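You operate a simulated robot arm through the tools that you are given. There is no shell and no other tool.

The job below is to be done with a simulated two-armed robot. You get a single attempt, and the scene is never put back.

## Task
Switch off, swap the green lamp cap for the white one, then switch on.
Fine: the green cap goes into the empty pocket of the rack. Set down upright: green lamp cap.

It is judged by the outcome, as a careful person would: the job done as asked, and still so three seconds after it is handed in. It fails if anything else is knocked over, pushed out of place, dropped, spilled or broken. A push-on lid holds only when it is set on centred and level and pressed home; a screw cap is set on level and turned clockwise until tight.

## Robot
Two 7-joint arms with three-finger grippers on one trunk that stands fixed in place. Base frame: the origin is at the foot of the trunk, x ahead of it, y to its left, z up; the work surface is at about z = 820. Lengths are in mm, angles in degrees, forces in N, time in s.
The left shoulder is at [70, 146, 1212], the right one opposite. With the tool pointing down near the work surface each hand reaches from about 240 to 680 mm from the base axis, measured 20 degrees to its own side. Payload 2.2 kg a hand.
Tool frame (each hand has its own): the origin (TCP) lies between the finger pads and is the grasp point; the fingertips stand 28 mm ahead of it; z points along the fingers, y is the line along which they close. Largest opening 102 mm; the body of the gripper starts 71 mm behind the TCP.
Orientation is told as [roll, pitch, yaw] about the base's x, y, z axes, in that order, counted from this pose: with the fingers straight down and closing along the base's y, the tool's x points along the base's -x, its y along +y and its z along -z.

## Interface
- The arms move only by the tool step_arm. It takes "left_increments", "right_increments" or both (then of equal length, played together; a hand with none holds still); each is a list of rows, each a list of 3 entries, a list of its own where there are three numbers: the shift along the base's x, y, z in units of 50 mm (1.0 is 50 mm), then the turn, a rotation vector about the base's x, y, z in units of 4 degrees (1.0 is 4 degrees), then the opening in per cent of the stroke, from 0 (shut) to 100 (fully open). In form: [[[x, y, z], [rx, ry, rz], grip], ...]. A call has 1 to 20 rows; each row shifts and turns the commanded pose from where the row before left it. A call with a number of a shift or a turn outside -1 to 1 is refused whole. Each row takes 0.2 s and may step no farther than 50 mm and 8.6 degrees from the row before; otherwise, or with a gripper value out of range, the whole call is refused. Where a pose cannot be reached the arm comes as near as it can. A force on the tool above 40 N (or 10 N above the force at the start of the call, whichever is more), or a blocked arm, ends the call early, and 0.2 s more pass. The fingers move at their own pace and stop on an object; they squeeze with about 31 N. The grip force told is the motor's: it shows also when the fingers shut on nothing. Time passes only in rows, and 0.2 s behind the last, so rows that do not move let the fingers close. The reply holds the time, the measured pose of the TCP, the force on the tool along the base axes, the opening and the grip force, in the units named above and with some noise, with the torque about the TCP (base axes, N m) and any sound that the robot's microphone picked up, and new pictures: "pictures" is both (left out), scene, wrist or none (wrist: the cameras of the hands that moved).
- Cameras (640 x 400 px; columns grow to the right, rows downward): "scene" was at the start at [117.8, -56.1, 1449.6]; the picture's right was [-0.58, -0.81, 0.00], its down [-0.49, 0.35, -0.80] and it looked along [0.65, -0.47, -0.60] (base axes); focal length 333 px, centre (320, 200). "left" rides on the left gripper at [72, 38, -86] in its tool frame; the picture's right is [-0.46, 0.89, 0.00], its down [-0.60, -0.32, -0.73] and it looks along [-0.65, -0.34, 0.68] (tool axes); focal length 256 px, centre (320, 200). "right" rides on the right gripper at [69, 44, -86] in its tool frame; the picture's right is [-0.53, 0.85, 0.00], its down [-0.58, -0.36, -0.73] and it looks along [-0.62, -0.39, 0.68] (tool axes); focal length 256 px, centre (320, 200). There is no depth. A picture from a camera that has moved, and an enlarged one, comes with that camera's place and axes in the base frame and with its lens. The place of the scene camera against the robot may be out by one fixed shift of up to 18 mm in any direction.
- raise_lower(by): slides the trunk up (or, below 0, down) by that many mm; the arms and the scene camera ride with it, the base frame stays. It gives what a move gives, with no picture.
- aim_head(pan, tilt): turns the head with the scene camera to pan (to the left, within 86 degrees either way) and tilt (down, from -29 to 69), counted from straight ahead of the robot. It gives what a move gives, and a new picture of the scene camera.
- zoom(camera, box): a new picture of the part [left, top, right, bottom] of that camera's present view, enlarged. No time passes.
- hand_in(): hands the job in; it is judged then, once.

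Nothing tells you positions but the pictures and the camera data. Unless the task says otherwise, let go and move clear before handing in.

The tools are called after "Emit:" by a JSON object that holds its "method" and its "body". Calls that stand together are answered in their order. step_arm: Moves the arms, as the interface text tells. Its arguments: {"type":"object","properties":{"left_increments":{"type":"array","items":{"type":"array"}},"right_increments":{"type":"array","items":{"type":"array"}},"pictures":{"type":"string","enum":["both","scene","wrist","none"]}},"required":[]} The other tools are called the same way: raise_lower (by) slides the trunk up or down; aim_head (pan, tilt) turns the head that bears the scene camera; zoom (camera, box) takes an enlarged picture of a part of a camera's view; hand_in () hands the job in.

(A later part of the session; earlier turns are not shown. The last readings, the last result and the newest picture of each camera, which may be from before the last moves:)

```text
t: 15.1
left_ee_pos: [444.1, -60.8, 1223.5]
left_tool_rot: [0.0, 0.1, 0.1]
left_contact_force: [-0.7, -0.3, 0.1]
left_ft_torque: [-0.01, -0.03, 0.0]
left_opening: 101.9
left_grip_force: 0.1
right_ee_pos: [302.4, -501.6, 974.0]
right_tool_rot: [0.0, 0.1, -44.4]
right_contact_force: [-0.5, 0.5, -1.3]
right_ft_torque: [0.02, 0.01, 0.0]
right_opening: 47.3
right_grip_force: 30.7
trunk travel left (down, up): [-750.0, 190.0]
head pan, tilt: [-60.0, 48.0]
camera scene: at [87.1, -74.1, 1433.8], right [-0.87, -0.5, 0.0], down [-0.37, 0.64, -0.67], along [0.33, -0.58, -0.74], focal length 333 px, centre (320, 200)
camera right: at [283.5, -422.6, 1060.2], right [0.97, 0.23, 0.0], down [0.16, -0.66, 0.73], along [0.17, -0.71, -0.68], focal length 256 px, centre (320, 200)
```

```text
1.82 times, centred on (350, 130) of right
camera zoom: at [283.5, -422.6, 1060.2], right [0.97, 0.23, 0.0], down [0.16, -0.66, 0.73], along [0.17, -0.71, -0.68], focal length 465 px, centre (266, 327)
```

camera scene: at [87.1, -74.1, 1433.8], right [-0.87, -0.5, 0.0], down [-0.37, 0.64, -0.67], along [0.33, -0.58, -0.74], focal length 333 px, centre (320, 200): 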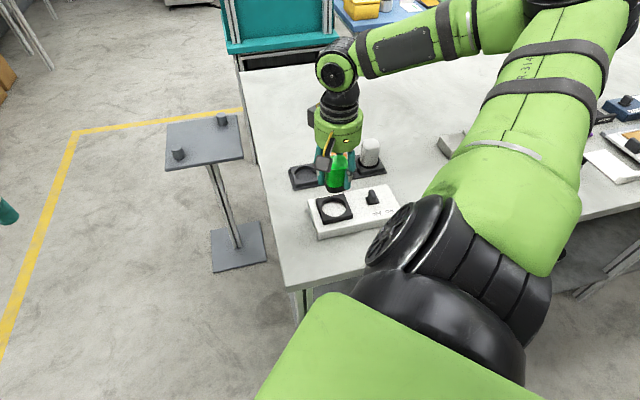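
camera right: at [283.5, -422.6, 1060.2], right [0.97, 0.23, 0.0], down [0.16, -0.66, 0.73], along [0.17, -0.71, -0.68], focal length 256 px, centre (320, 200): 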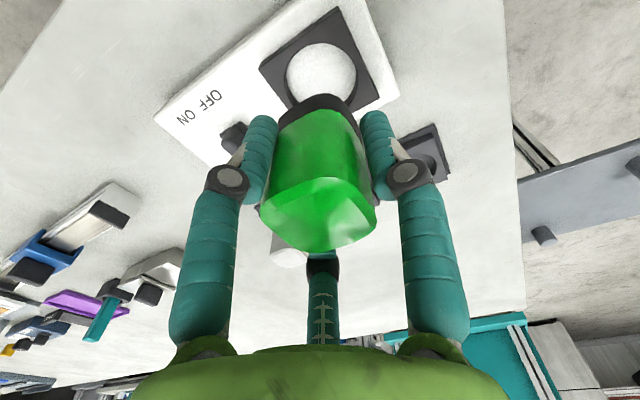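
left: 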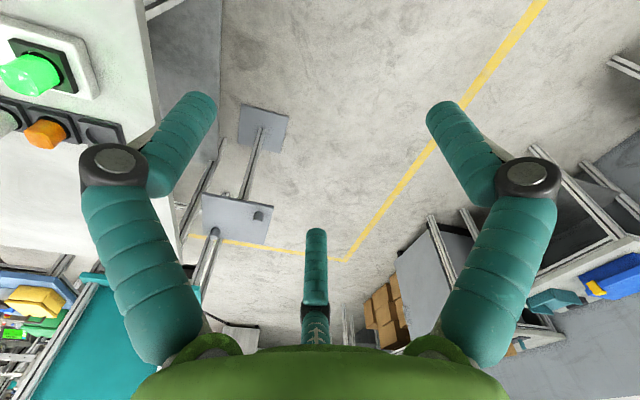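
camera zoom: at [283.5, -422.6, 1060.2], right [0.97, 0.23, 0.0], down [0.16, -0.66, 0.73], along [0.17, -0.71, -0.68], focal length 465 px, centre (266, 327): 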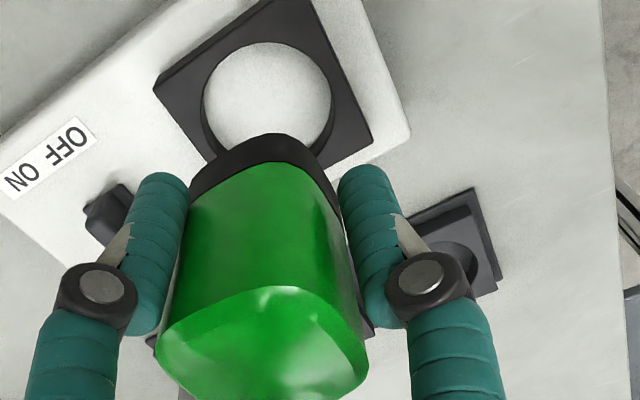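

The socket is a plain round hole and the cap has a round black collar. I'll carry it over the empty pocket near (425,-580) and check centring from the wrist camera.

Emit:
{"method": "step_arm", "body": {"right_increments": [[[0.41, -0.263, 0], [0, 0, 0], 0], [[0.41, -0.263, 0], [0, 0, 0], 0], [[0.41, -0.263, 0], [0, 0, 0], 0], [[0.41, -0.263, 0], [0, 0, 0], 0], [[0.41, -0.263, 0], [0, 0, 0], 0], [[0.41, -0.263, 0], [0, 0, 0], 0], [[0, 0, 0], [0, 0, 0], 0]]}}

Emit:
{"method": "zoom", "body": {"camera": "right", "box": [220, 0, 480, 200]}}

Emit:
{"method": "zoom", "body": {"camera": "scene", "box": [270, 110, 410, 230]}}

```text
t: 16.7
left_ee_pos: [443.2, -60.6, 1223.0]
left_tool_rot: [0.0, -0.1, 0.1]
left_contact_force: [0.2, -0.1, 0.1]
left_ft_torque: [-0.02, 0.0, 0.04]
left_opening: 101.9
left_grip_force: 0.1
right_ee_pos: [426.8, -580.5, 972.6]
right_tool_rot: [-0.1, -0.1, -44.3]
right_contact_force: [-0.6, -0.5, -0.4]
right_ft_torque: [0.0, 0.0, -0.02]
right_opening: 47.1
right_grip_force: 31.0
trunk travel left (down, up): [-750.0, 190.0]
head pan, tilt: [-60.0, 48.0]
camera scene: at [86.1, -73.7, 1433.9], right [-0.87, -0.5, 0.0], down [-0.37, 0.64, -0.67], along [0.34, -0.58, -0.74], focal length 333 px, centre (320, 200)
camera right: at [407.7, -501.1, 1058.8], right [0.97, 0.23, 0.0], down [0.16, -0.66, 0.73], along [0.17, -0.71, -0.68], focal length 256 px, centre (320, 200)
```

scene: 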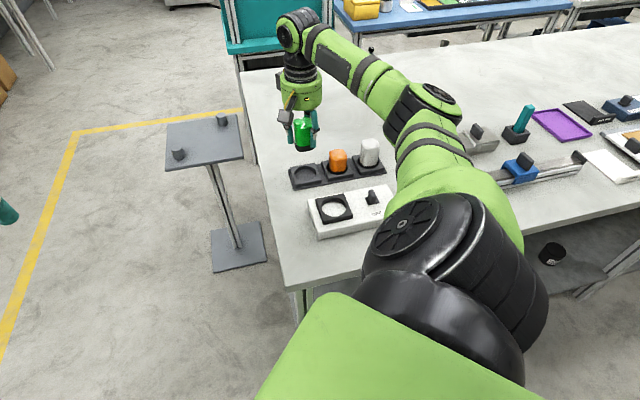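
right: 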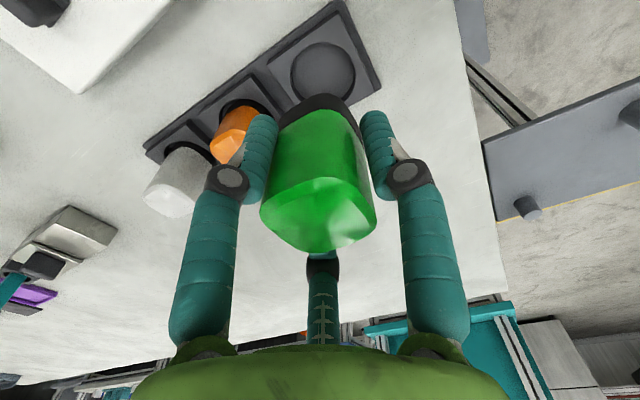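

```text
2.00 times, centred on (350, 100) of right
camera zoom: at [407.7, -501.1, 1058.8], right [0.97, 0.23, 0.0], down [0.16, -0.66, 0.73], along [0.17, -0.71, -0.68], focal length 512 px, centre (260, 400)
```

zoom: 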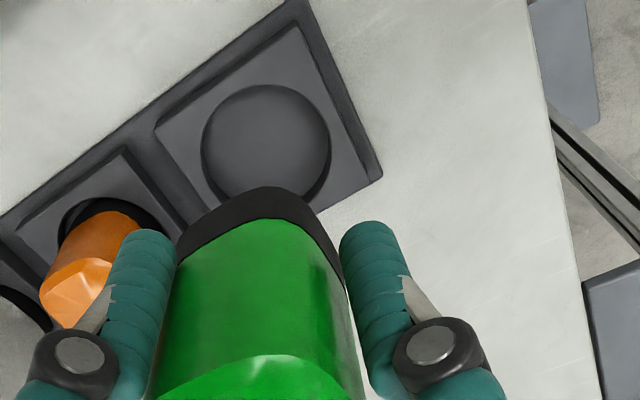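

```text
3.33 times, centred on (340, 170) of scene
camera zoom: at [86.1, -73.7, 1433.9], right [-0.87, -0.5, 0.0], down [-0.37, 0.64, -0.67], along [0.34, -0.58, -0.74], focal length 1110 px, centre (253, 300)
```

zoom: 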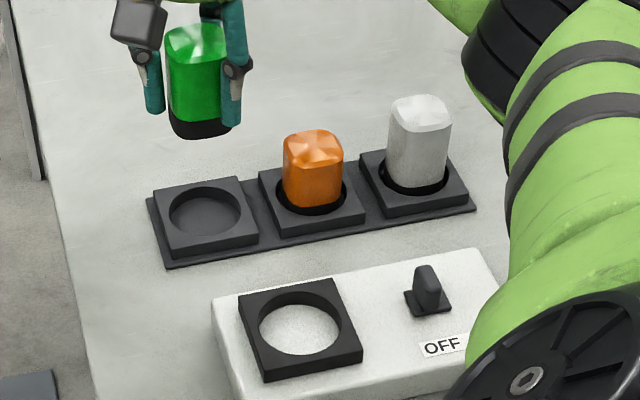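

Emit:
{"method": "step_arm", "body": {"right_increments": [[[0.025, -0.005, -0.4], [0, 0, 0], 0], [[0.025, -0.005, -0.6], [0, 0, 0], 0], [[0, 0, -0.54], [0, 0, 0], 0], [[0, 0, 0], [0, 0, 0], 0]]}}

Emit:
{"method": "zoom", "body": {"camera": "right", "box": [220, 40, 420, 200]}}

Emit:
{"method": "zoom", "body": {"camera": "scene", "box": [270, 130, 350, 200]}}

```text
t: 17.7
left_ee_pos: [445.2, -59.5, 1222.3]
left_tool_rot: [0.0, 0.1, 0.2]
left_contact_force: [0.1, 0.0, 0.8]
left_ft_torque: [0.02, -0.01, 0.04]
left_opening: 102.2
left_grip_force: 0.0
right_ee_pos: [429.5, -580.7, 895.6]
right_tool_rot: [0.0, 0.0, -44.4]
right_contact_force: [-0.2, -0.5, -0.7]
right_ft_torque: [0.03, 0.06, -0.02]
right_opening: 47.1
right_grip_force: 31.2
trunk travel left (down, up): [-750.0, 190.0]
head pan, tilt: [-60.0, 48.0]
camera scene: at [86.6, -73.5, 1433.9], right [-0.87, -0.5, 0.0], down [-0.37, 0.64, -0.67], along [0.33, -0.58, -0.74], focal length 333 px, centre (320, 200)
camera right: at [409.6, -501.6, 981.9], right [0.97, 0.23, 0.0], down [0.16, -0.66, 0.73], along [0.17, -0.71, -0.68], focal length 256 px, centre (320, 200)
```

scene: 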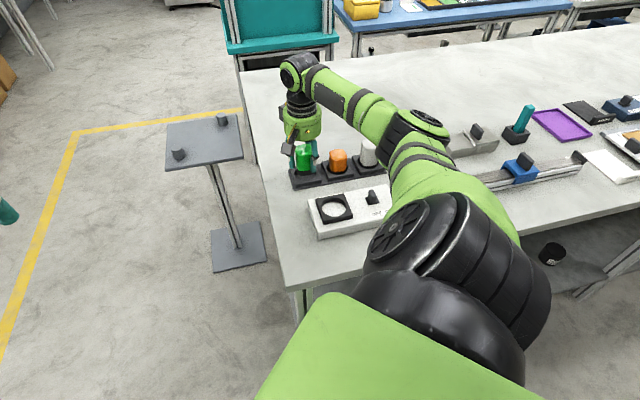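
right: 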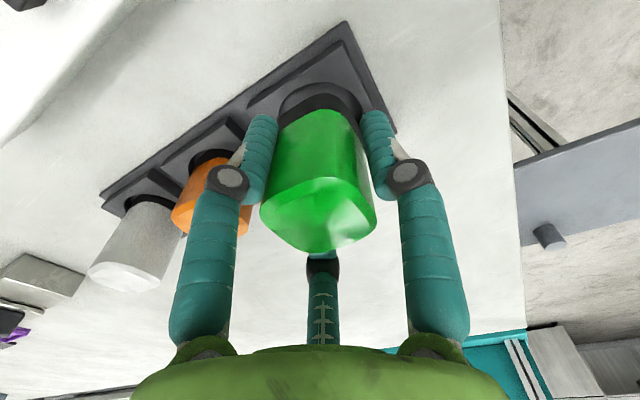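

```text
2.50 times, centred on (320, 120) of right
camera zoom: at [409.6, -501.6, 981.9], right [0.97, 0.23, 0.0], down [0.16, -0.66, 0.73], along [0.17, -0.71, -0.68], focal length 640 px, centre (320, 400)
```

zoom: 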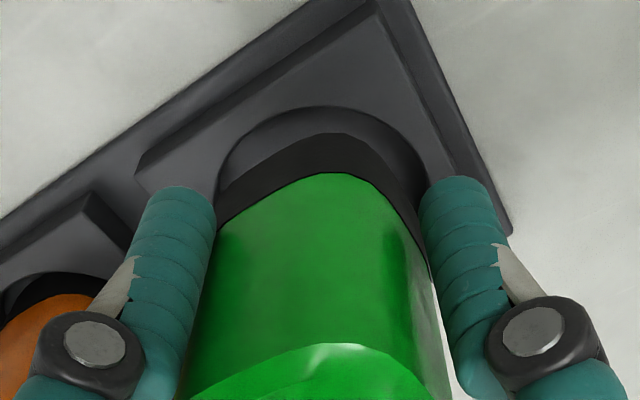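

```text
5.71 times, centred on (310, 165) of scene
camera zoom: at [86.6, -73.5, 1433.9], right [-0.87, -0.5, 0.0], down [-0.37, 0.64, -0.67], along [0.33, -0.58, -0.74], focal length 1904 px, centre (377, 400)
```

zoom: 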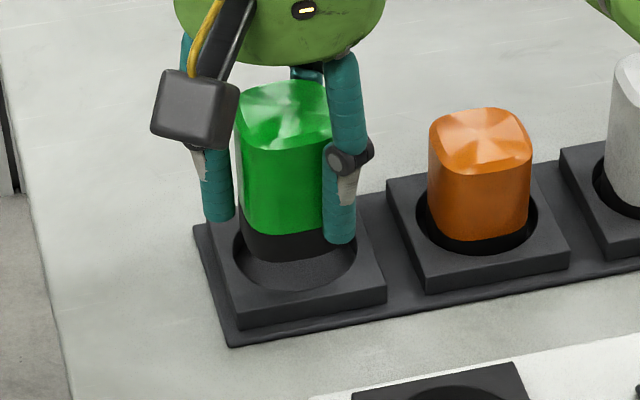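

Emit:
{"method": "step_arm", "body": {"right_increments": [[[0, 0, -0.15], [0, 0, 0], 0], [[0, 0, -0.15], [0, 0, 0], 0], [[0, 0, 0], [0, 0, 0], 0]], "pictures": "none"}}

Emit:
{"method": "zoom", "body": {"camera": "right", "box": [220, 40, 420, 200]}}

Emit:
{"method": "zoom", "body": {"camera": "scene", "box": [270, 130, 350, 200]}}

```text
t: 18.5
left_ee_pos: [445.6, -59.7, 1223.1]
left_tool_rot: [0.0, 0.0, 0.1]
left_contact_force: [-0.5, 1.1, 0.3]
left_ft_torque: [-0.02, -0.01, 0.01]
left_opening: 102.1
left_grip_force: 0.0
right_ee_pos: [429.4, -580.6, 881.0]
right_tool_rot: [0.0, 0.0, -44.5]
right_contact_force: [0.4, 0.2, -0.8]
right_ft_torque: [-0.01, -0.01, 0.01]
right_opening: 47.0
right_grip_force: 31.1
trunk travel left (down, up): [-750.0, 190.0]
head pan, tilt: [-60.0, 48.0]
```

```text
2.50 times, centred on (320, 120) of right
camera zoom: at [409.3, -501.3, 967.0], right [0.97, 0.23, 0.0], down [0.16, -0.66, 0.73], along [0.17, -0.71, -0.68], focal length 640 px, centre (320, 400)
```

zoom: 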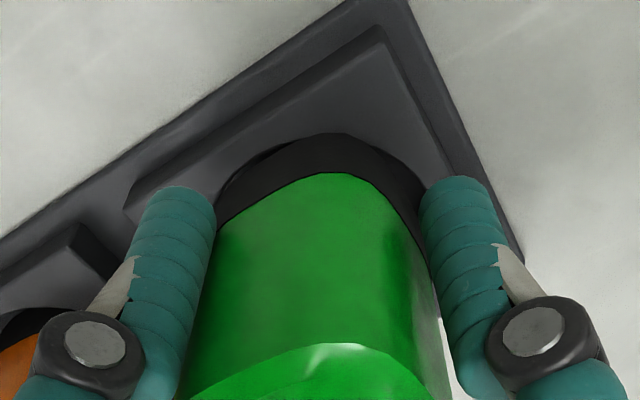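

```text
5.71 times, centred on (310, 165) of scene
camera zoom: at [86.7, -73.6, 1433.8], right [-0.87, -0.5, 0.0], down [-0.37, 0.64, -0.67], along [0.33, -0.58, -0.74], focal length 1904 px, centre (377, 400)
```

zoom: 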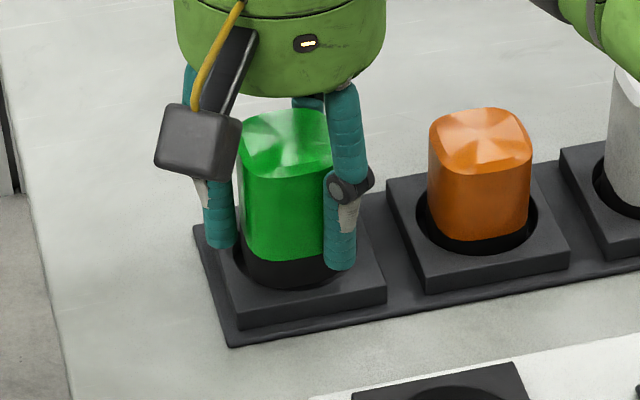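

Emit:
{"method": "step_arm", "body": {"right_increments": [[[0, 0, -0.08], [0, 0, 0], 0], [[0, 0, 0], [0, 0, 0], 0]], "pictures": "none"}}

Emit:
{"method": "step_arm", "body": {"right_increments": [[[0, 0, -0.05], [0, 0, 0], 0], [[0, 0, 0], [0, 0, 0], 0]], "pictures": "none"}}

Emit:
{"method": "zoom", "body": {"camera": "scene", "box": [270, 130, 350, 200]}}

```text
t: 19.1
left_ee_pos: [444.4, -59.8, 1223.4]
left_tool_rot: [-0.1, -0.1, 0.1]
left_contact_force: [0.0, -0.6, 0.3]
left_ft_torque: [0.01, -0.01, -0.01]
left_opening: 102.4
left_grip_force: 0.0
right_ee_pos: [429.4, -581.0, 877.4]
right_tool_rot: [-0.1, -0.1, -44.5]
right_contact_force: [0.2, -0.9, 3.4]
right_ft_torque: [0.03, 0.05, -0.01]
right_opening: 47.1
right_grip_force: 31.2
trunk travel left (down, up): [-750.0, 190.0]
head pan, tilt: [-60.0, 48.0]
```

```text
t: 19.7
left_ee_pos: [441.7, -58.5, 1223.4]
left_tool_rot: [-0.1, -0.1, 0.2]
left_contact_force: [0.2, -0.4, 0.0]
left_ft_torque: [-0.02, 0.0, 0.02]
left_opening: 101.9
left_grip_force: 0.0
right_ee_pos: [428.8, -579.7, 877.6]
right_tool_rot: [0.2, -0.3, -44.4]
right_contact_force: [-0.1, -2.6, 15.6]
right_ft_torque: [0.08, 0.33, 0.06]
right_opening: 47.0
right_grip_force: 31.1
trunk travel left (down, up): [-750.0, 190.0]
head pan, tilt: [-60.0, 48.0]
```

```text
5.71 times, centred on (310, 165) of scene
camera zoom: at [84.6, -71.4, 1434.3], right [-0.87, -0.5, 0.0], down [-0.37, 0.64, -0.67], along [0.34, -0.58, -0.74], focal length 1904 px, centre (377, 400)
```

zoom: 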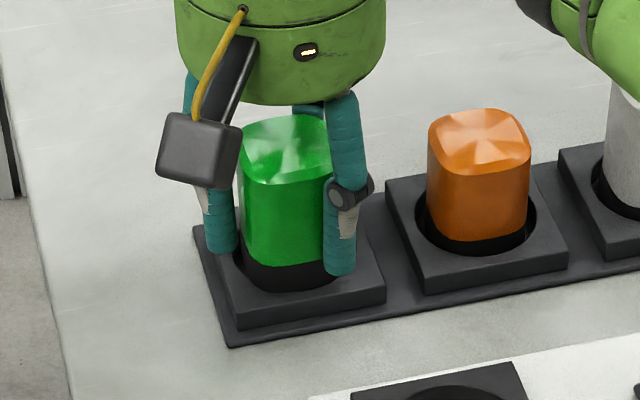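

The collar touched the pocket rim on the near side: contact came about 6 mm early, and the torque points to the -x,+y side. I'll lift slightly, shift about 3 mm away from the robot, and lower again.

Emit:
{"method": "step_arm", "body": {"right_increments": [[[0, 0, 0.16], [0, 0, 0], 0], [[0.04, -0.05, 0], [0, 0, 0], 0], [[0, 0, 0], [0, 0, 0], 0]], "pictures": "none"}}

Emit:
{"method": "step_arm", "body": {"right_increments": [[[0, 0, -0.09], [0, 0, 0], 0], [[0, 0, -0.04], [0, 0, 0], 0], [[0, 0, 0], [0, 0, 0], 0]], "pictures": "wrist"}}

Emit:
{"method": "zoom", "body": {"camera": "right", "box": [220, 40, 420, 200]}}

Emit:
{"method": "zoom", "body": {"camera": "scene", "box": [270, 130, 350, 200]}}

```text
t: 20.5
left_ee_pos: [444.7, -59.4, 1223.0]
left_tool_rot: [-0.1, 0.0, 0.2]
left_contact_force: [0.2, -0.1, -0.4]
left_ft_torque: [0.01, -0.01, 0.01]
left_opening: 102.1
left_grip_force: 0.0
right_ee_pos: [431.5, -583.8, 881.2]
right_tool_rot: [0.0, 0.2, -44.5]
right_contact_force: [0.0, -0.1, -0.5]
right_ft_torque: [0.0, 0.01, 0.0]
right_opening: 47.4
right_grip_force: 31.2
trunk travel left (down, up): [-750.0, 190.0]
head pan, tilt: [-60.0, 48.0]
```

```text
t: 21.3
left_ee_pos: [443.7, -60.0, 1222.7]
left_tool_rot: [-0.2, 0.0, 0.1]
left_contact_force: [-0.1, -0.1, 0.3]
left_ft_torque: [0.0, 0.0, 0.02]
left_opening: 102.1
left_grip_force: 0.1
right_ee_pos: [432.3, -583.4, 875.7]
right_tool_rot: [0.0, 0.1, -44.4]
right_contact_force: [-0.5, 0.1, -0.7]
right_ft_torque: [-0.01, 0.04, -0.05]
right_opening: 47.3
right_grip_force: 31.0
trunk travel left (down, up): [-750.0, 190.0]
head pan, tilt: [-60.0, 48.0]
camera right: at [411.7, -504.4, 961.5], right [0.97, 0.23, 0.0], down [0.16, -0.66, 0.73], along [0.17, -0.71, -0.68], focal length 256 px, centre (320, 200)
```

right: 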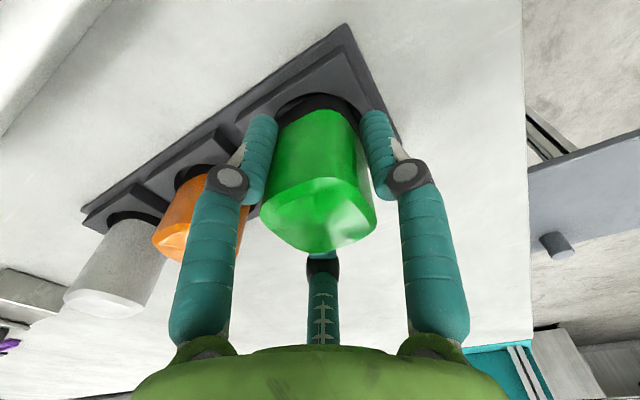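

```text
2.50 times, centred on (320, 120) of right
camera zoom: at [411.7, -504.4, 961.5], right [0.97, 0.23, 0.0], down [0.16, -0.66, 0.73], along [0.17, -0.71, -0.68], focal length 640 px, centre (320, 400)
```

zoom: 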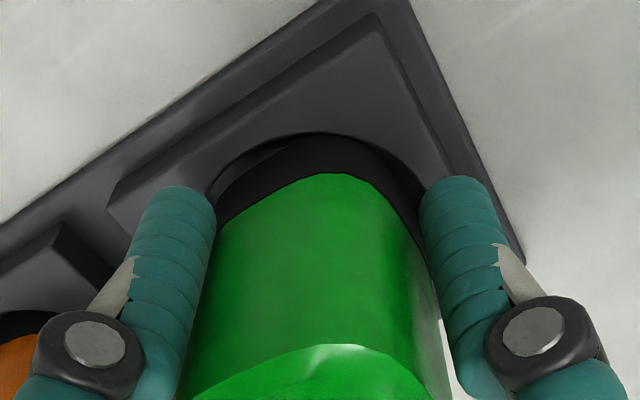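

```text
5.71 times, centred on (310, 165) of scene
camera zoom: at [86.8, -73.7, 1433.8], right [-0.87, -0.5, 0.0], down [-0.37, 0.64, -0.67], along [0.33, -0.58, -0.74], focal length 1904 px, centre (377, 400)
```

zoom: 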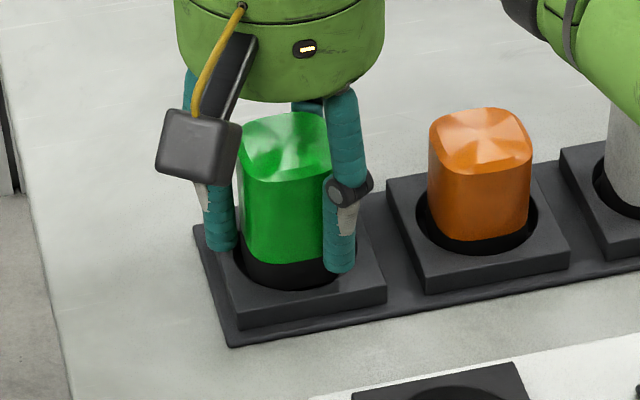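

It is below the earlier contact height with no force, so it is entering the pocket. I'll continue in small steps.

Emit:
{"method": "step_arm", "body": {"right_increments": [[[0, 0, -0.06], [0, 0, 0], 0], [[0, 0, 0], [0, 0, 0], 0]], "pictures": "none"}}

Emit:
{"method": "step_arm", "body": {"right_increments": [[[0, 0, -0.06], [0, 0, 0], 0], [[0, 0, 0], [0, 0, 0], 0]], "pictures": "none"}}

Emit:
{"method": "zoom", "body": {"camera": "scene", "box": [270, 130, 350, 200]}}

```text
t: 21.9
left_ee_pos: [444.1, -59.3, 1222.1]
left_tool_rot: [-0.1, 0.0, 0.1]
left_contact_force: [0.3, -0.4, -0.7]
left_ft_torque: [-0.01, 0.04, 0.0]
left_opening: 101.9
left_grip_force: 0.0
right_ee_pos: [431.1, -582.7, 871.2]
right_tool_rot: [0.1, 0.0, -44.5]
right_contact_force: [0.6, -0.3, -1.2]
right_ft_torque: [0.0, -0.02, 0.05]
right_opening: 47.1
right_grip_force: 31.2
trunk travel left (down, up): [-750.0, 190.0]
head pan, tilt: [-60.0, 48.0]
```

```text
t: 22.5
left_ee_pos: [443.8, -59.2, 1222.5]
left_tool_rot: [-0.1, 0.0, 0.1]
left_contact_force: [0.5, 0.3, 0.1]
left_ft_torque: [0.01, -0.01, -0.01]
left_opening: 102.0
left_grip_force: 0.1
right_ee_pos: [430.7, -583.1, 868.6]
right_tool_rot: [0.1, 0.0, -44.5]
right_contact_force: [-0.1, 0.4, 0.1]
right_ft_torque: [-0.02, -0.01, -0.03]
right_opening: 47.1
right_grip_force: 30.9
trunk travel left (down, up): [-750.0, 190.0]
head pan, tilt: [-60.0, 48.0]
```

```text
5.71 times, centred on (310, 165) of scene
camera zoom: at [86.7, -73.6, 1433.8], right [-0.87, -0.5, 0.0], down [-0.37, 0.64, -0.67], along [0.33, -0.58, -0.74], focal length 1904 px, centre (377, 400)
```

zoom: 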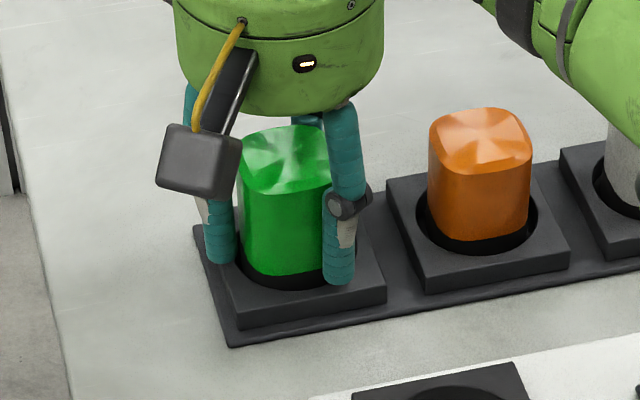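

Emit:
{"method": "step_arm", "body": {"right_increments": [[[0, 0, -0.04], [0, 0, 0], 0], [[0, 0, 0], [0, 0, 0], 0]], "pictures": "none"}}

Emit:
{"method": "zoom", "body": {"camera": "scene", "box": [270, 130, 350, 200]}}

Emit:
{"method": "zoom", "body": {"camera": "right", "box": [220, 40, 420, 200]}}

```text
t: 23.1
left_ee_pos: [444.2, -59.8, 1223.4]
left_tool_rot: [-0.1, 0.1, 0.1]
left_contact_force: [0.7, -0.5, 0.2]
left_ft_torque: [0.03, -0.01, 0.0]
left_opening: 102.0
left_grip_force: 0.0
right_ee_pos: [432.4, -583.4, 866.8]
right_tool_rot: [0.0, 0.0, -44.5]
right_contact_force: [-0.8, -0.3, -1.6]
right_ft_torque: [-0.03, 0.02, -0.01]
right_opening: 47.2
right_grip_force: 30.6
trunk travel left (down, up): [-750.0, 190.0]
head pan, tilt: [-60.0, 48.0]
```

```text
5.71 times, centred on (310, 165) of scene
camera zoom: at [86.7, -73.7, 1433.8], right [-0.87, -0.5, 0.0], down [-0.37, 0.64, -0.67], along [0.33, -0.58, -0.74], focal length 1904 px, centre (377, 400)
```

zoom: 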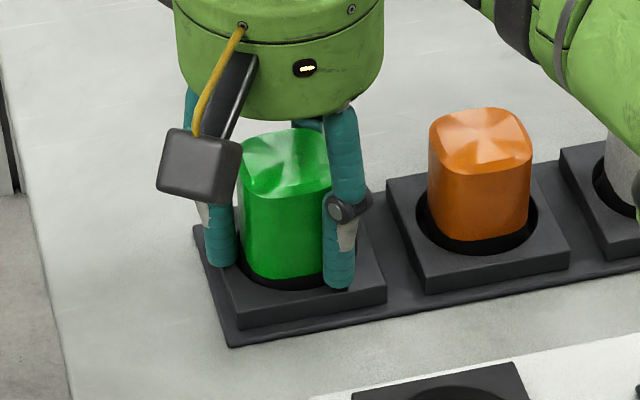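

```text
2.50 times, centred on (320, 120) of right
camera zoom: at [411.6, -503.7, 953.0], right [0.97, 0.23, 0.0], down [0.16, -0.66, 0.73], along [0.17, -0.71, -0.68], focal length 640 px, centre (320, 400)
```

zoom: 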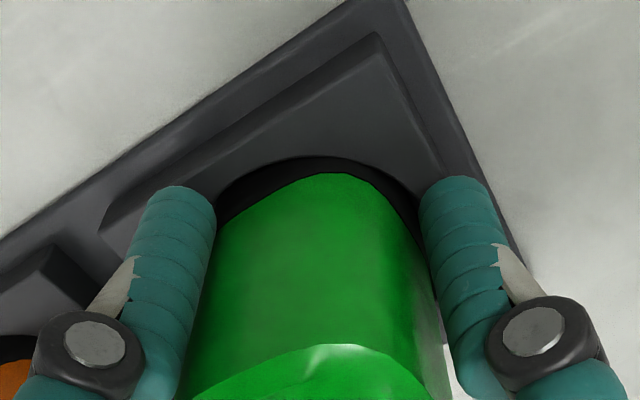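

Emit:
{"method": "step_arm", "body": {"right_increments": [[[0, 0, -0.03], [0, 0, 0], 0], [[0, 0, 0], [0, 0, 0], 0]], "pictures": "none"}}

Emit:
{"method": "step_arm", "body": {"right_increments": [[[0, 0, -0.03], [0, 0, 0], 0], [[0, 0, 0], [0, 0, 0], 0]], "pictures": "none"}}

Emit:
{"method": "zoom", "body": {"camera": "scene", "box": [270, 130, 350, 200]}}

```text
t: 23.7
left_ee_pos: [443.7, -60.1, 1222.4]
left_tool_rot: [-0.2, 0.0, 0.1]
left_contact_force: [0.1, -0.2, -0.2]
left_ft_torque: [-0.01, -0.02, 0.01]
left_opening: 102.0
left_grip_force: 0.0
right_ee_pos: [431.3, -582.9, 865.6]
right_tool_rot: [0.0, 0.0, -44.5]
right_contact_force: [0.0, -0.1, 2.2]
right_ft_torque: [-0.07, -0.03, 0.02]
right_opening: 47.2
right_grip_force: 31.0
trunk travel left (down, up): [-750.0, 190.0]
head pan, tilt: [-60.0, 48.0]
```

```text
t: 24.3
left_ee_pos: [443.7, -59.4, 1222.7]
left_tool_rot: [-0.1, -0.1, 0.1]
left_contact_force: [-0.5, -0.2, 0.0]
left_ft_torque: [0.02, 0.0, -0.03]
left_opening: 102.0
left_grip_force: 0.1
right_ee_pos: [431.2, -582.3, 866.2]
right_tool_rot: [0.0, -0.1, -44.5]
right_contact_force: [3.9, -2.7, 7.8]
right_ft_torque: [-0.19, 0.06, 0.02]
right_opening: 47.3
right_grip_force: 30.5
trunk travel left (down, up): [-750.0, 190.0]
head pan, tilt: [-60.0, 48.0]
```

```text
5.71 times, centred on (310, 165) of scene
camera zoom: at [86.4, -72.7, 1434.0], right [-0.87, -0.5, 0.0], down [-0.37, 0.64, -0.67], along [0.33, -0.58, -0.74], focal length 1904 px, centre (377, 400)
```

zoom: 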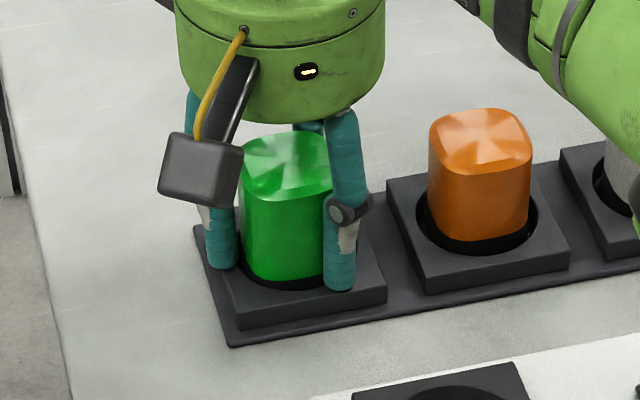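

It bottomed out 12 mm below the rim, level, at about 8 N, so it is seated. I'll relieve the push, open and lift away.

Emit:
{"method": "step_arm", "body": {"right_increments": [[[0, 0, 0.04], [0, 0, 0], 0], [[0, 0, 0], [0, 0, 0], 62], [[0, 0, 0], [0, 0, 0], 62], [[0, 0, 0.4], [0, 0, 0], 62], [[0, 0, 0.8], [0, 0, 0], 62], [[0, 0, 0.8], [0, 0, 0], 62], [[0, 0, 0.4], [0, 0, 0], 62], [[0, 0, 0], [0, 0, 0], 62]]}}

Emit:
{"method": "zoom", "body": {"camera": "scene", "box": [270, 130, 410, 230]}}

Emit:
{"method": "zoom", "body": {"camera": "right", "box": [120, 0, 420, 220]}}

```text
t: 26.1
left_ee_pos: [444.3, -60.1, 1222.0]
left_tool_rot: [-0.1, 0.0, 0.1]
left_contact_force: [-0.3, 0.6, 0.0]
left_ft_torque: [0.01, -0.03, 0.02]
left_opening: 101.7
left_grip_force: 0.1
right_ee_pos: [428.8, -584.8, 984.6]
right_tool_rot: [0.0, 0.1, -44.5]
right_contact_force: [-0.2, 0.0, 0.5]
right_ft_torque: [0.0, 0.0, -0.01]
right_opening: 63.6
right_grip_force: 0.1
trunk travel left (down, up): [-750.0, 190.0]
head pan, tilt: [-60.0, 48.0]
camera scene: at [86.7, -73.7, 1433.8], right [-0.87, -0.5, 0.0], down [-0.37, 0.64, -0.67], along [0.33, -0.58, -0.74], focal length 333 px, centre (320, 200)
camera right: at [408.9, -504.7, 1071.1], right [0.97, 0.23, 0.0], down [0.16, -0.66, 0.73], along [0.17, -0.71, -0.68], focal length 256 px, centre (320, 200)
```

scene: 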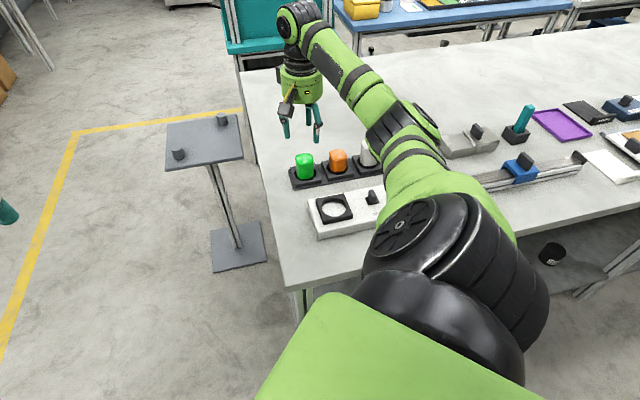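
right: 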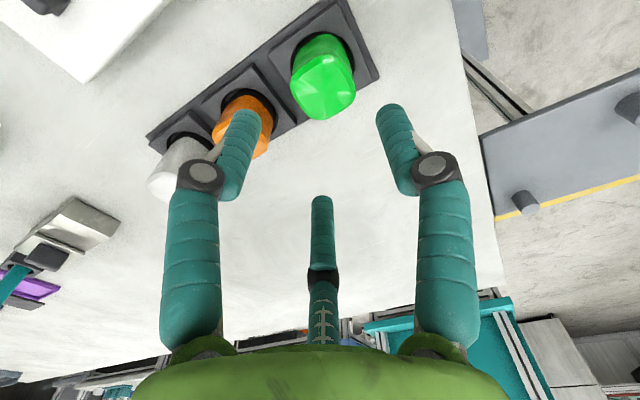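

```text
4.00 times, centred on (340, 180) of scene
camera zoom: at [86.7, -73.7, 1433.8], right [-0.87, -0.5, 0.0], down [-0.37, 0.64, -0.67], along [0.33, -0.58, -0.74], focal length 1333 px, centre (240, 280)
```

zoom: 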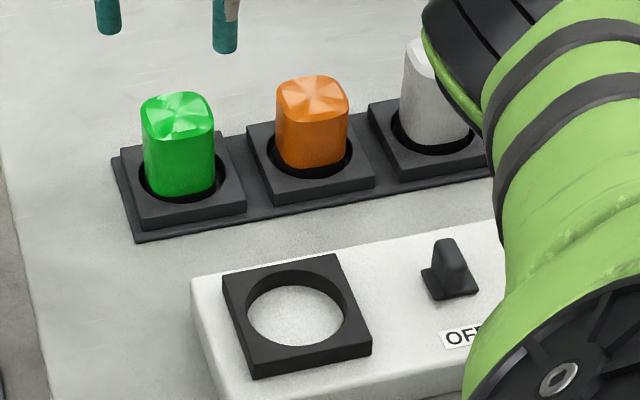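

```text
1.82 times, centred on (270, 110) of right
camera zoom: at [408.9, -504.7, 1071.1], right [0.97, 0.23, 0.0], down [0.16, -0.66, 0.73], along [0.17, -0.71, -0.68], focal length 465 px, centre (411, 364)
```

zoom: 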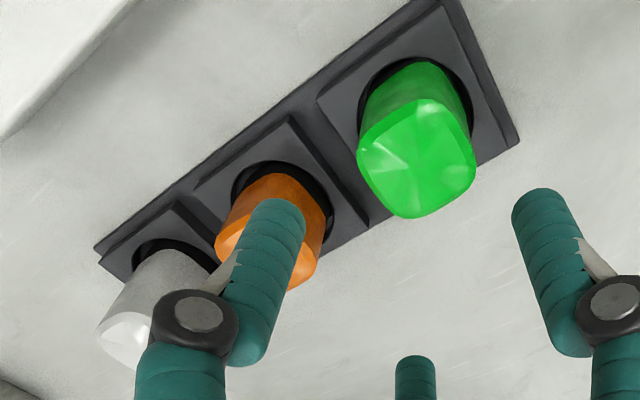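

The green cap stands upright in its pocket. Now I'll move above the white cap, near (314,-704), and check that I can reach it.

Emit:
{"method": "step_arm", "body": {"right_increments": [[[-0.42, -0.43, 0], [0, 0, 0], 62], [[-0.42, -0.43, 0], [0, 0, 0], 62], [[-0.42, -0.43, 0], [0, 0, 0], 62], [[-0.42, -0.43, 0], [0, 0, 0], 62], [[-0.42, -0.43, 0], [0, 0, 0], 62], [[0, 0, 0], [0, 0, 0], 62]]}}

Emit:
{"method": "zoom", "body": {"camera": "right", "box": [200, 0, 440, 200]}}

Emit:
{"method": "zoom", "body": {"camera": "scene", "box": [270, 110, 430, 230]}}

```text
t: 27.5
left_ee_pos: [445.7, -59.5, 1222.7]
left_tool_rot: [-0.1, 0.0, 0.0]
left_contact_force: [-0.4, 0.6, -0.1]
left_ft_torque: [0.0, 0.04, 0.04]
left_opening: 102.0
left_grip_force: 0.1
right_ee_pos: [325.0, -691.0, 986.4]
right_tool_rot: [-0.1, -0.1, -44.5]
right_contact_force: [0.5, -0.2, -0.4]
right_ft_torque: [-0.01, -0.02, 0.0]
right_opening: 63.3
right_grip_force: 0.0
trunk travel left (down, up): [-750.0, 190.0]
head pan, tilt: [-60.0, 48.0]
camera scene: at [87.1, -73.2, 1433.8], right [-0.87, -0.5, 0.0], down [-0.37, 0.64, -0.67], along [0.33, -0.58, -0.74], focal length 333 px, centre (320, 200)
camera right: at [305.5, -611.7, 1072.2], right [0.97, 0.23, 0.0], down [0.16, -0.66, 0.73], along [0.17, -0.71, -0.68], focal length 256 px, centre (320, 200)
```

scene: 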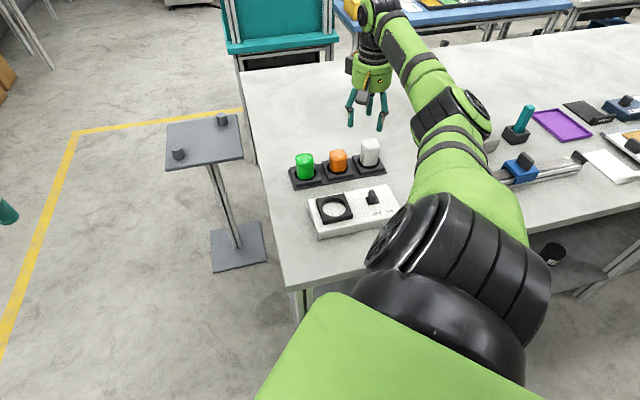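
right: 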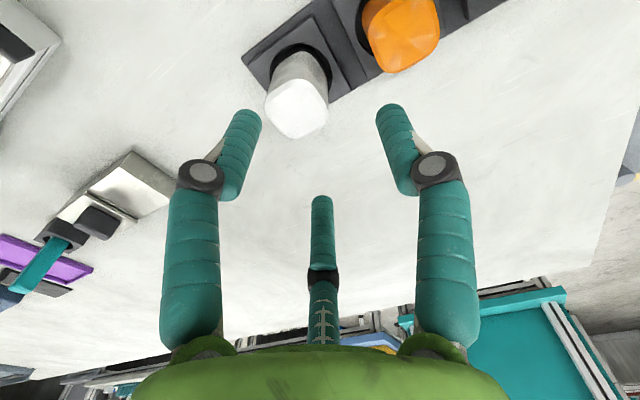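

```text
2.00 times, centred on (320, 100) of right
camera zoom: at [305.5, -611.7, 1072.2], right [0.97, 0.23, 0.0], down [0.16, -0.66, 0.73], along [0.17, -0.71, -0.68], focal length 512 px, centre (320, 400)
```

zoom: 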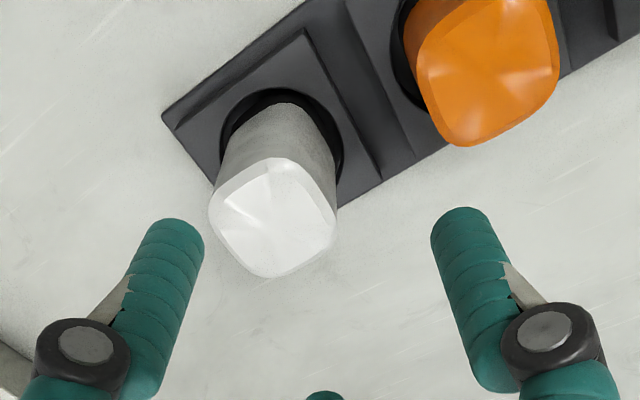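

```text
3.33 times, centred on (350, 170) of scene
camera zoom: at [87.1, -73.2, 1433.8], right [-0.87, -0.5, 0.0], down [-0.37, 0.64, -0.67], along [0.33, -0.58, -0.74], focal length 1110 px, centre (220, 300)
```

zoom: 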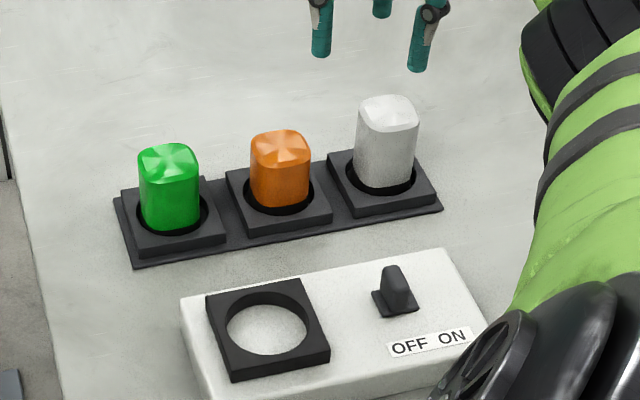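

White cap centre is about (311,-706) with its top near z 893, a little taller than the green. I'll centre over it and check before descending.

Emit:
{"method": "step_arm", "body": {"right_increments": [[[-0.28, -0.3, 0], [0, 0, 0], 65], [[0, 0, -0.5], [0, 0, 0], 65], [[0, 0, -0.3], [0, 0, 0], 65], [[0, 0, 0], [0, 0, 0], 65]]}}

Emit:
{"method": "zoom", "body": {"camera": "right", "box": [200, 0, 440, 200]}}

Emit:
{"method": "zoom", "body": {"camera": "scene", "box": [300, 100, 440, 220]}}

```text
t: 28.5
left_ee_pos: [443.5, -59.4, 1222.4]
left_tool_rot: [-0.2, 0.0, 0.1]
left_contact_force: [-0.1, 0.0, -0.6]
left_ft_torque: [-0.01, 0.01, -0.02]
left_opening: 102.4
left_grip_force: 0.1
right_ee_pos: [310.7, -704.7, 944.8]
right_tool_rot: [0.0, 0.0, -44.4]
right_contact_force: [0.7, -0.7, 0.4]
right_ft_torque: [-0.02, 0.0, -0.05]
right_opening: 66.5
right_grip_force: 0.1
trunk travel left (down, up): [-750.0, 190.0]
head pan, tilt: [-60.0, 48.0]
camera scene: at [86.3, -73.4, 1433.9], right [-0.87, -0.5, 0.0], down [-0.37, 0.64, -0.67], along [0.33, -0.58, -0.74], focal length 333 px, centre (320, 200)
camera right: at [292.0, -626.1, 1031.2], right [0.97, 0.23, 0.0], down [0.16, -0.66, 0.73], along [0.17, -0.71, -0.68], focal length 256 px, centre (320, 200)
```

scene: 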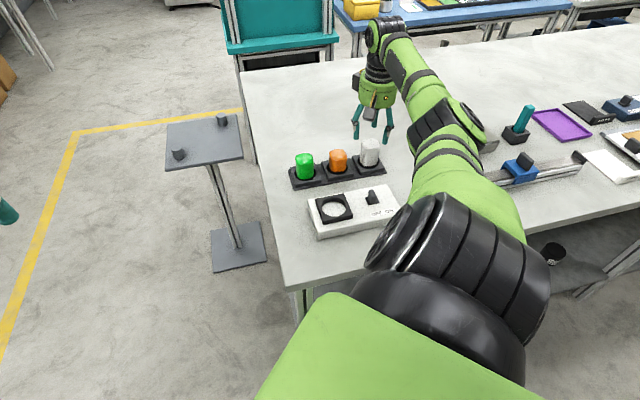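
right: 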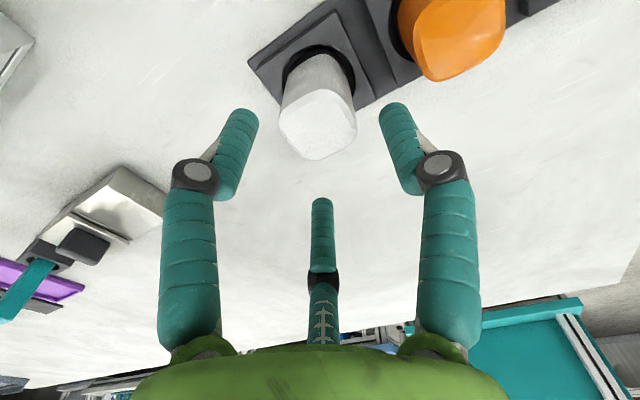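

```text
2.00 times, centred on (320, 100) of right
camera zoom: at [292.0, -626.1, 1031.2], right [0.97, 0.23, 0.0], down [0.16, -0.66, 0.73], along [0.17, -0.71, -0.68], focal length 512 px, centre (320, 400)
```

zoom: 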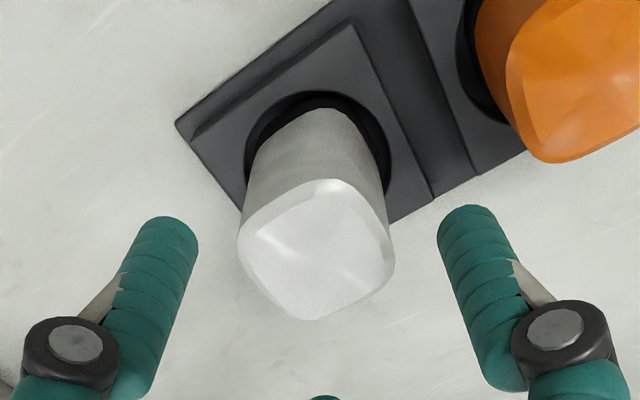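

```text
3.33 times, centred on (370, 160) of scene
camera zoom: at [86.3, -73.4, 1433.9], right [-0.87, -0.5, 0.0], down [-0.37, 0.64, -0.67], along [0.33, -0.58, -0.74], focal length 1110 px, centre (153, 333)
```

zoom: 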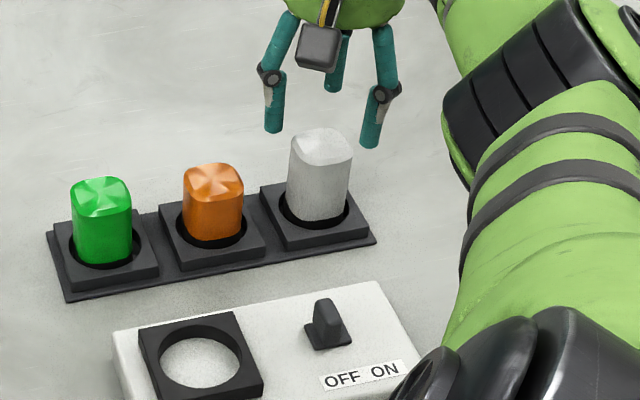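

Emit:
{"method": "step_arm", "body": {"right_increments": [[[0, 0, -0.5], [0, 0, 0], 65], [[0, 0, -0.5], [0, 0, 0], 65], [[0, 0, -0.4], [0, 0, 0], 65], [[0, 0, -0.12], [0, 0, 0], 65], [[0, 0, 0], [0, 0, 0], 65]]}}

Emit:
{"method": "zoom", "body": {"camera": "right", "box": [200, 20, 440, 260]}}

Emit:
{"method": "zoom", "body": {"camera": "scene", "box": [300, 100, 440, 220]}}

```text
t: 29.7
left_ee_pos: [444.8, -61.4, 1222.5]
left_tool_rot: [-0.1, 0.1, 0.1]
left_contact_force: [0.4, 0.4, -0.2]
left_ft_torque: [-0.02, 0.0, 0.0]
left_opening: 102.2
left_grip_force: 0.1
right_ee_pos: [312.0, -705.0, 869.2]
right_tool_rot: [0.0, 0.0, -44.5]
right_contact_force: [0.0, 0.2, -0.5]
right_ft_torque: [0.01, 0.04, -0.02]
right_opening: 66.3
right_grip_force: 0.0
trunk travel left (down, up): [-750.0, 190.0]
head pan, tilt: [-60.0, 48.0]
camera scene: at [86.6, -73.4, 1433.9], right [-0.87, -0.5, 0.0], down [-0.37, 0.64, -0.67], along [0.33, -0.58, -0.74], focal length 333 px, centre (320, 200)
camera right: at [292.1, -626.1, 955.9], right [0.97, 0.23, 0.0], down [0.16, -0.66, 0.73], along [0.17, -0.71, -0.68], focal length 256 px, centre (320, 200)
```

scene: 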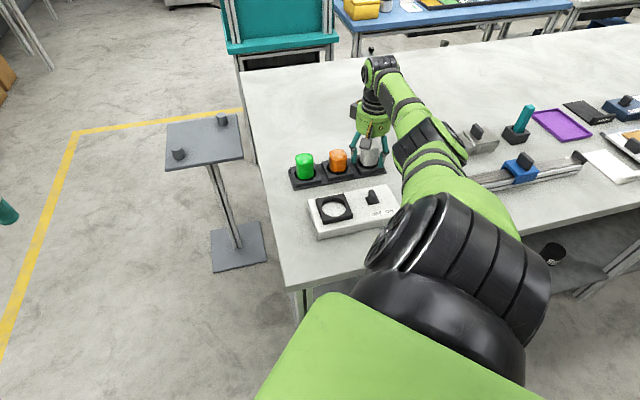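
right: 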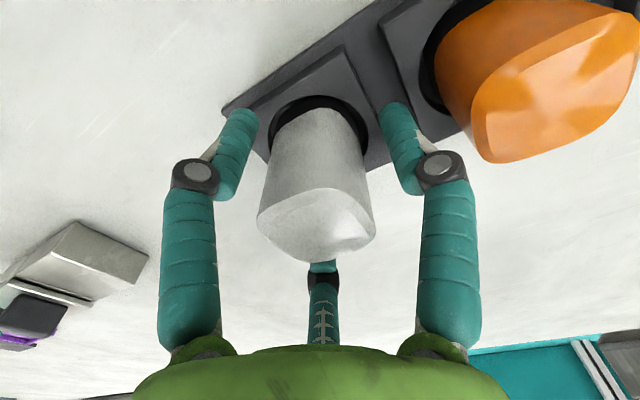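

```text
1.67 times, centred on (320, 140) of right
camera zoom: at [292.1, -626.1, 955.9], right [0.97, 0.23, 0.0], down [0.16, -0.66, 0.73], along [0.17, -0.71, -0.68], focal length 427 px, centre (320, 300)
```

zoom: 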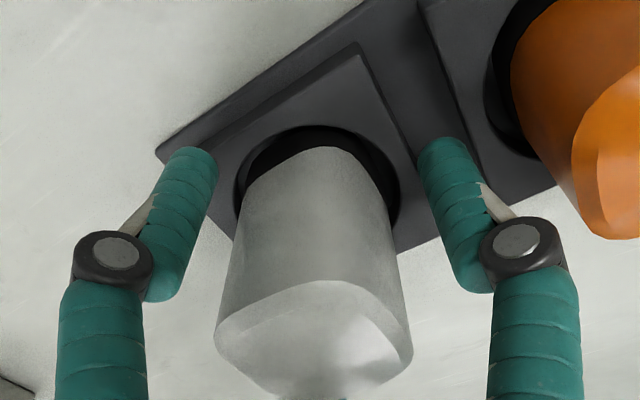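

```text
3.33 times, centred on (370, 160) of scene
camera zoom: at [86.6, -73.4, 1433.9], right [-0.87, -0.5, 0.0], down [-0.37, 0.64, -0.67], along [0.33, -0.58, -0.74], focal length 1110 px, centre (153, 333)
```

zoom: 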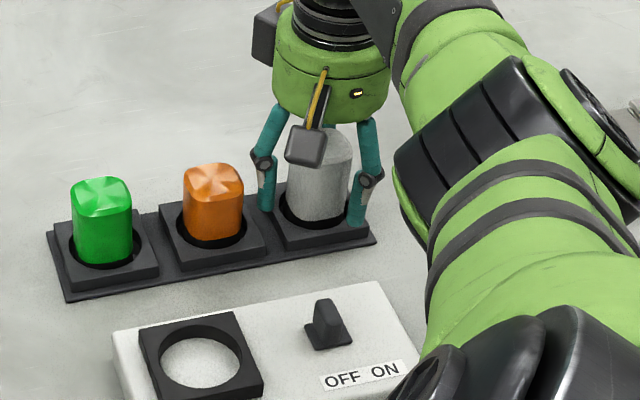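

Centred. Close on the white cap and lift a little to test.

Emit:
{"method": "step_arm", "body": {"right_increments": [[[0, 0, 0], [0, 0, 0], 0], [[0, 0, 0], [0, 0, 0], 0], [[0, 0, 0], [0, 0, 0], 0]], "pictures": "none"}}

Emit:
{"method": "step_arm", "body": {"right_increments": [[[0, 0, 0.1], [0, 0, 0], 0], [[0, 0, 0.3], [0, 0, 0], 0], [[0, 0, 0], [0, 0, 0], 0]]}}

Emit:
{"method": "zoom", "body": {"camera": "scene", "box": [300, 100, 440, 220]}}

```text
t: 30.5
left_ee_pos: [444.5, -62.0, 1223.0]
left_tool_rot: [-0.2, 0.0, 0.1]
left_contact_force: [0.8, -0.1, 0.0]
left_ft_torque: [-0.02, 0.0, 0.01]
left_opening: 102.0
left_grip_force: 0.1
right_ee_pos: [310.1, -705.5, 870.5]
right_tool_rot: [-0.1, 0.0, -44.4]
right_contact_force: [0.2, -0.2, 0.6]
right_ft_torque: [-0.07, 0.01, 0.02]
right_opening: 47.3
right_grip_force: 31.4
trunk travel left (down, up): [-750.0, 190.0]
head pan, tilt: [-60.0, 48.0]
```

```text
t: 31.3
left_ee_pos: [445.0, -60.9, 1223.0]
left_tool_rot: [0.0, 0.1, 0.2]
left_contact_force: [0.5, -0.2, 0.1]
left_ft_torque: [0.0, -0.01, 0.02]
left_opening: 101.9
left_grip_force: 0.0
right_ee_pos: [312.7, -707.1, 888.7]
right_tool_rot: [0.0, 0.0, -44.5]
right_contact_force: [0.3, -0.2, -0.7]
right_ft_torque: [-0.02, -0.01, -0.03]
right_opening: 47.2
right_grip_force: 31.0
trunk travel left (down, up): [-750.0, 190.0]
head pan, tilt: [-60.0, 48.0]
camera scene: at [86.9, -73.9, 1433.8], right [-0.87, -0.5, 0.0], down [-0.37, 0.64, -0.67], along [0.33, -0.58, -0.74], focal length 333 px, centre (320, 200)
camera right: at [293.2, -627.1, 975.9], right [0.97, 0.23, 0.0], down [0.16, -0.66, 0.73], along [0.17, -0.71, -0.68], focal length 256 px, centre (320, 200)
```

scene: 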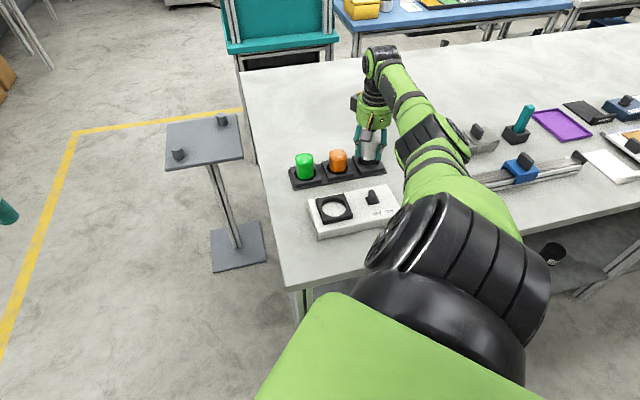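
right: 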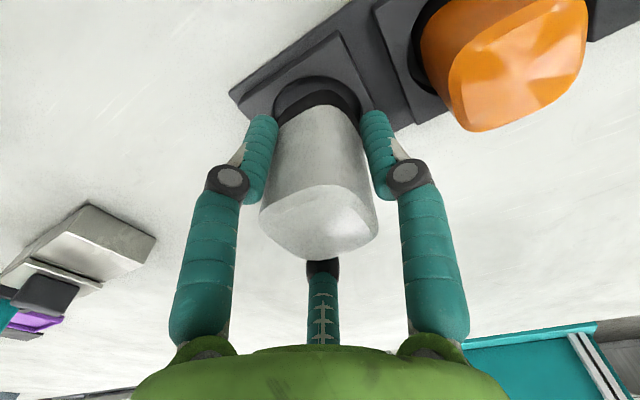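

```text
3.33 times, centred on (370, 160) of scene
camera zoom: at [86.9, -73.9, 1433.8], right [-0.87, -0.5, 0.0], down [-0.37, 0.64, -0.67], along [0.33, -0.58, -0.74], focal length 1110 px, centre (153, 333)
```

zoom: 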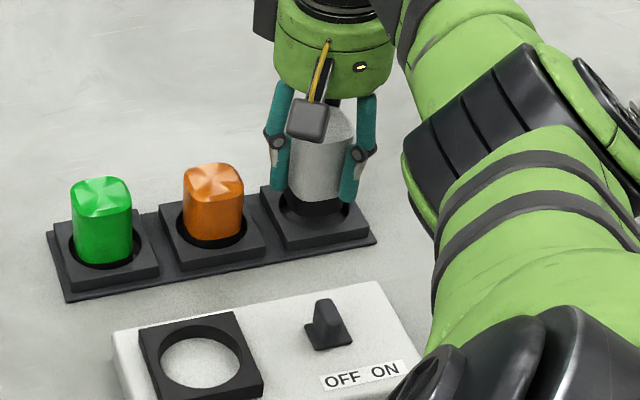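

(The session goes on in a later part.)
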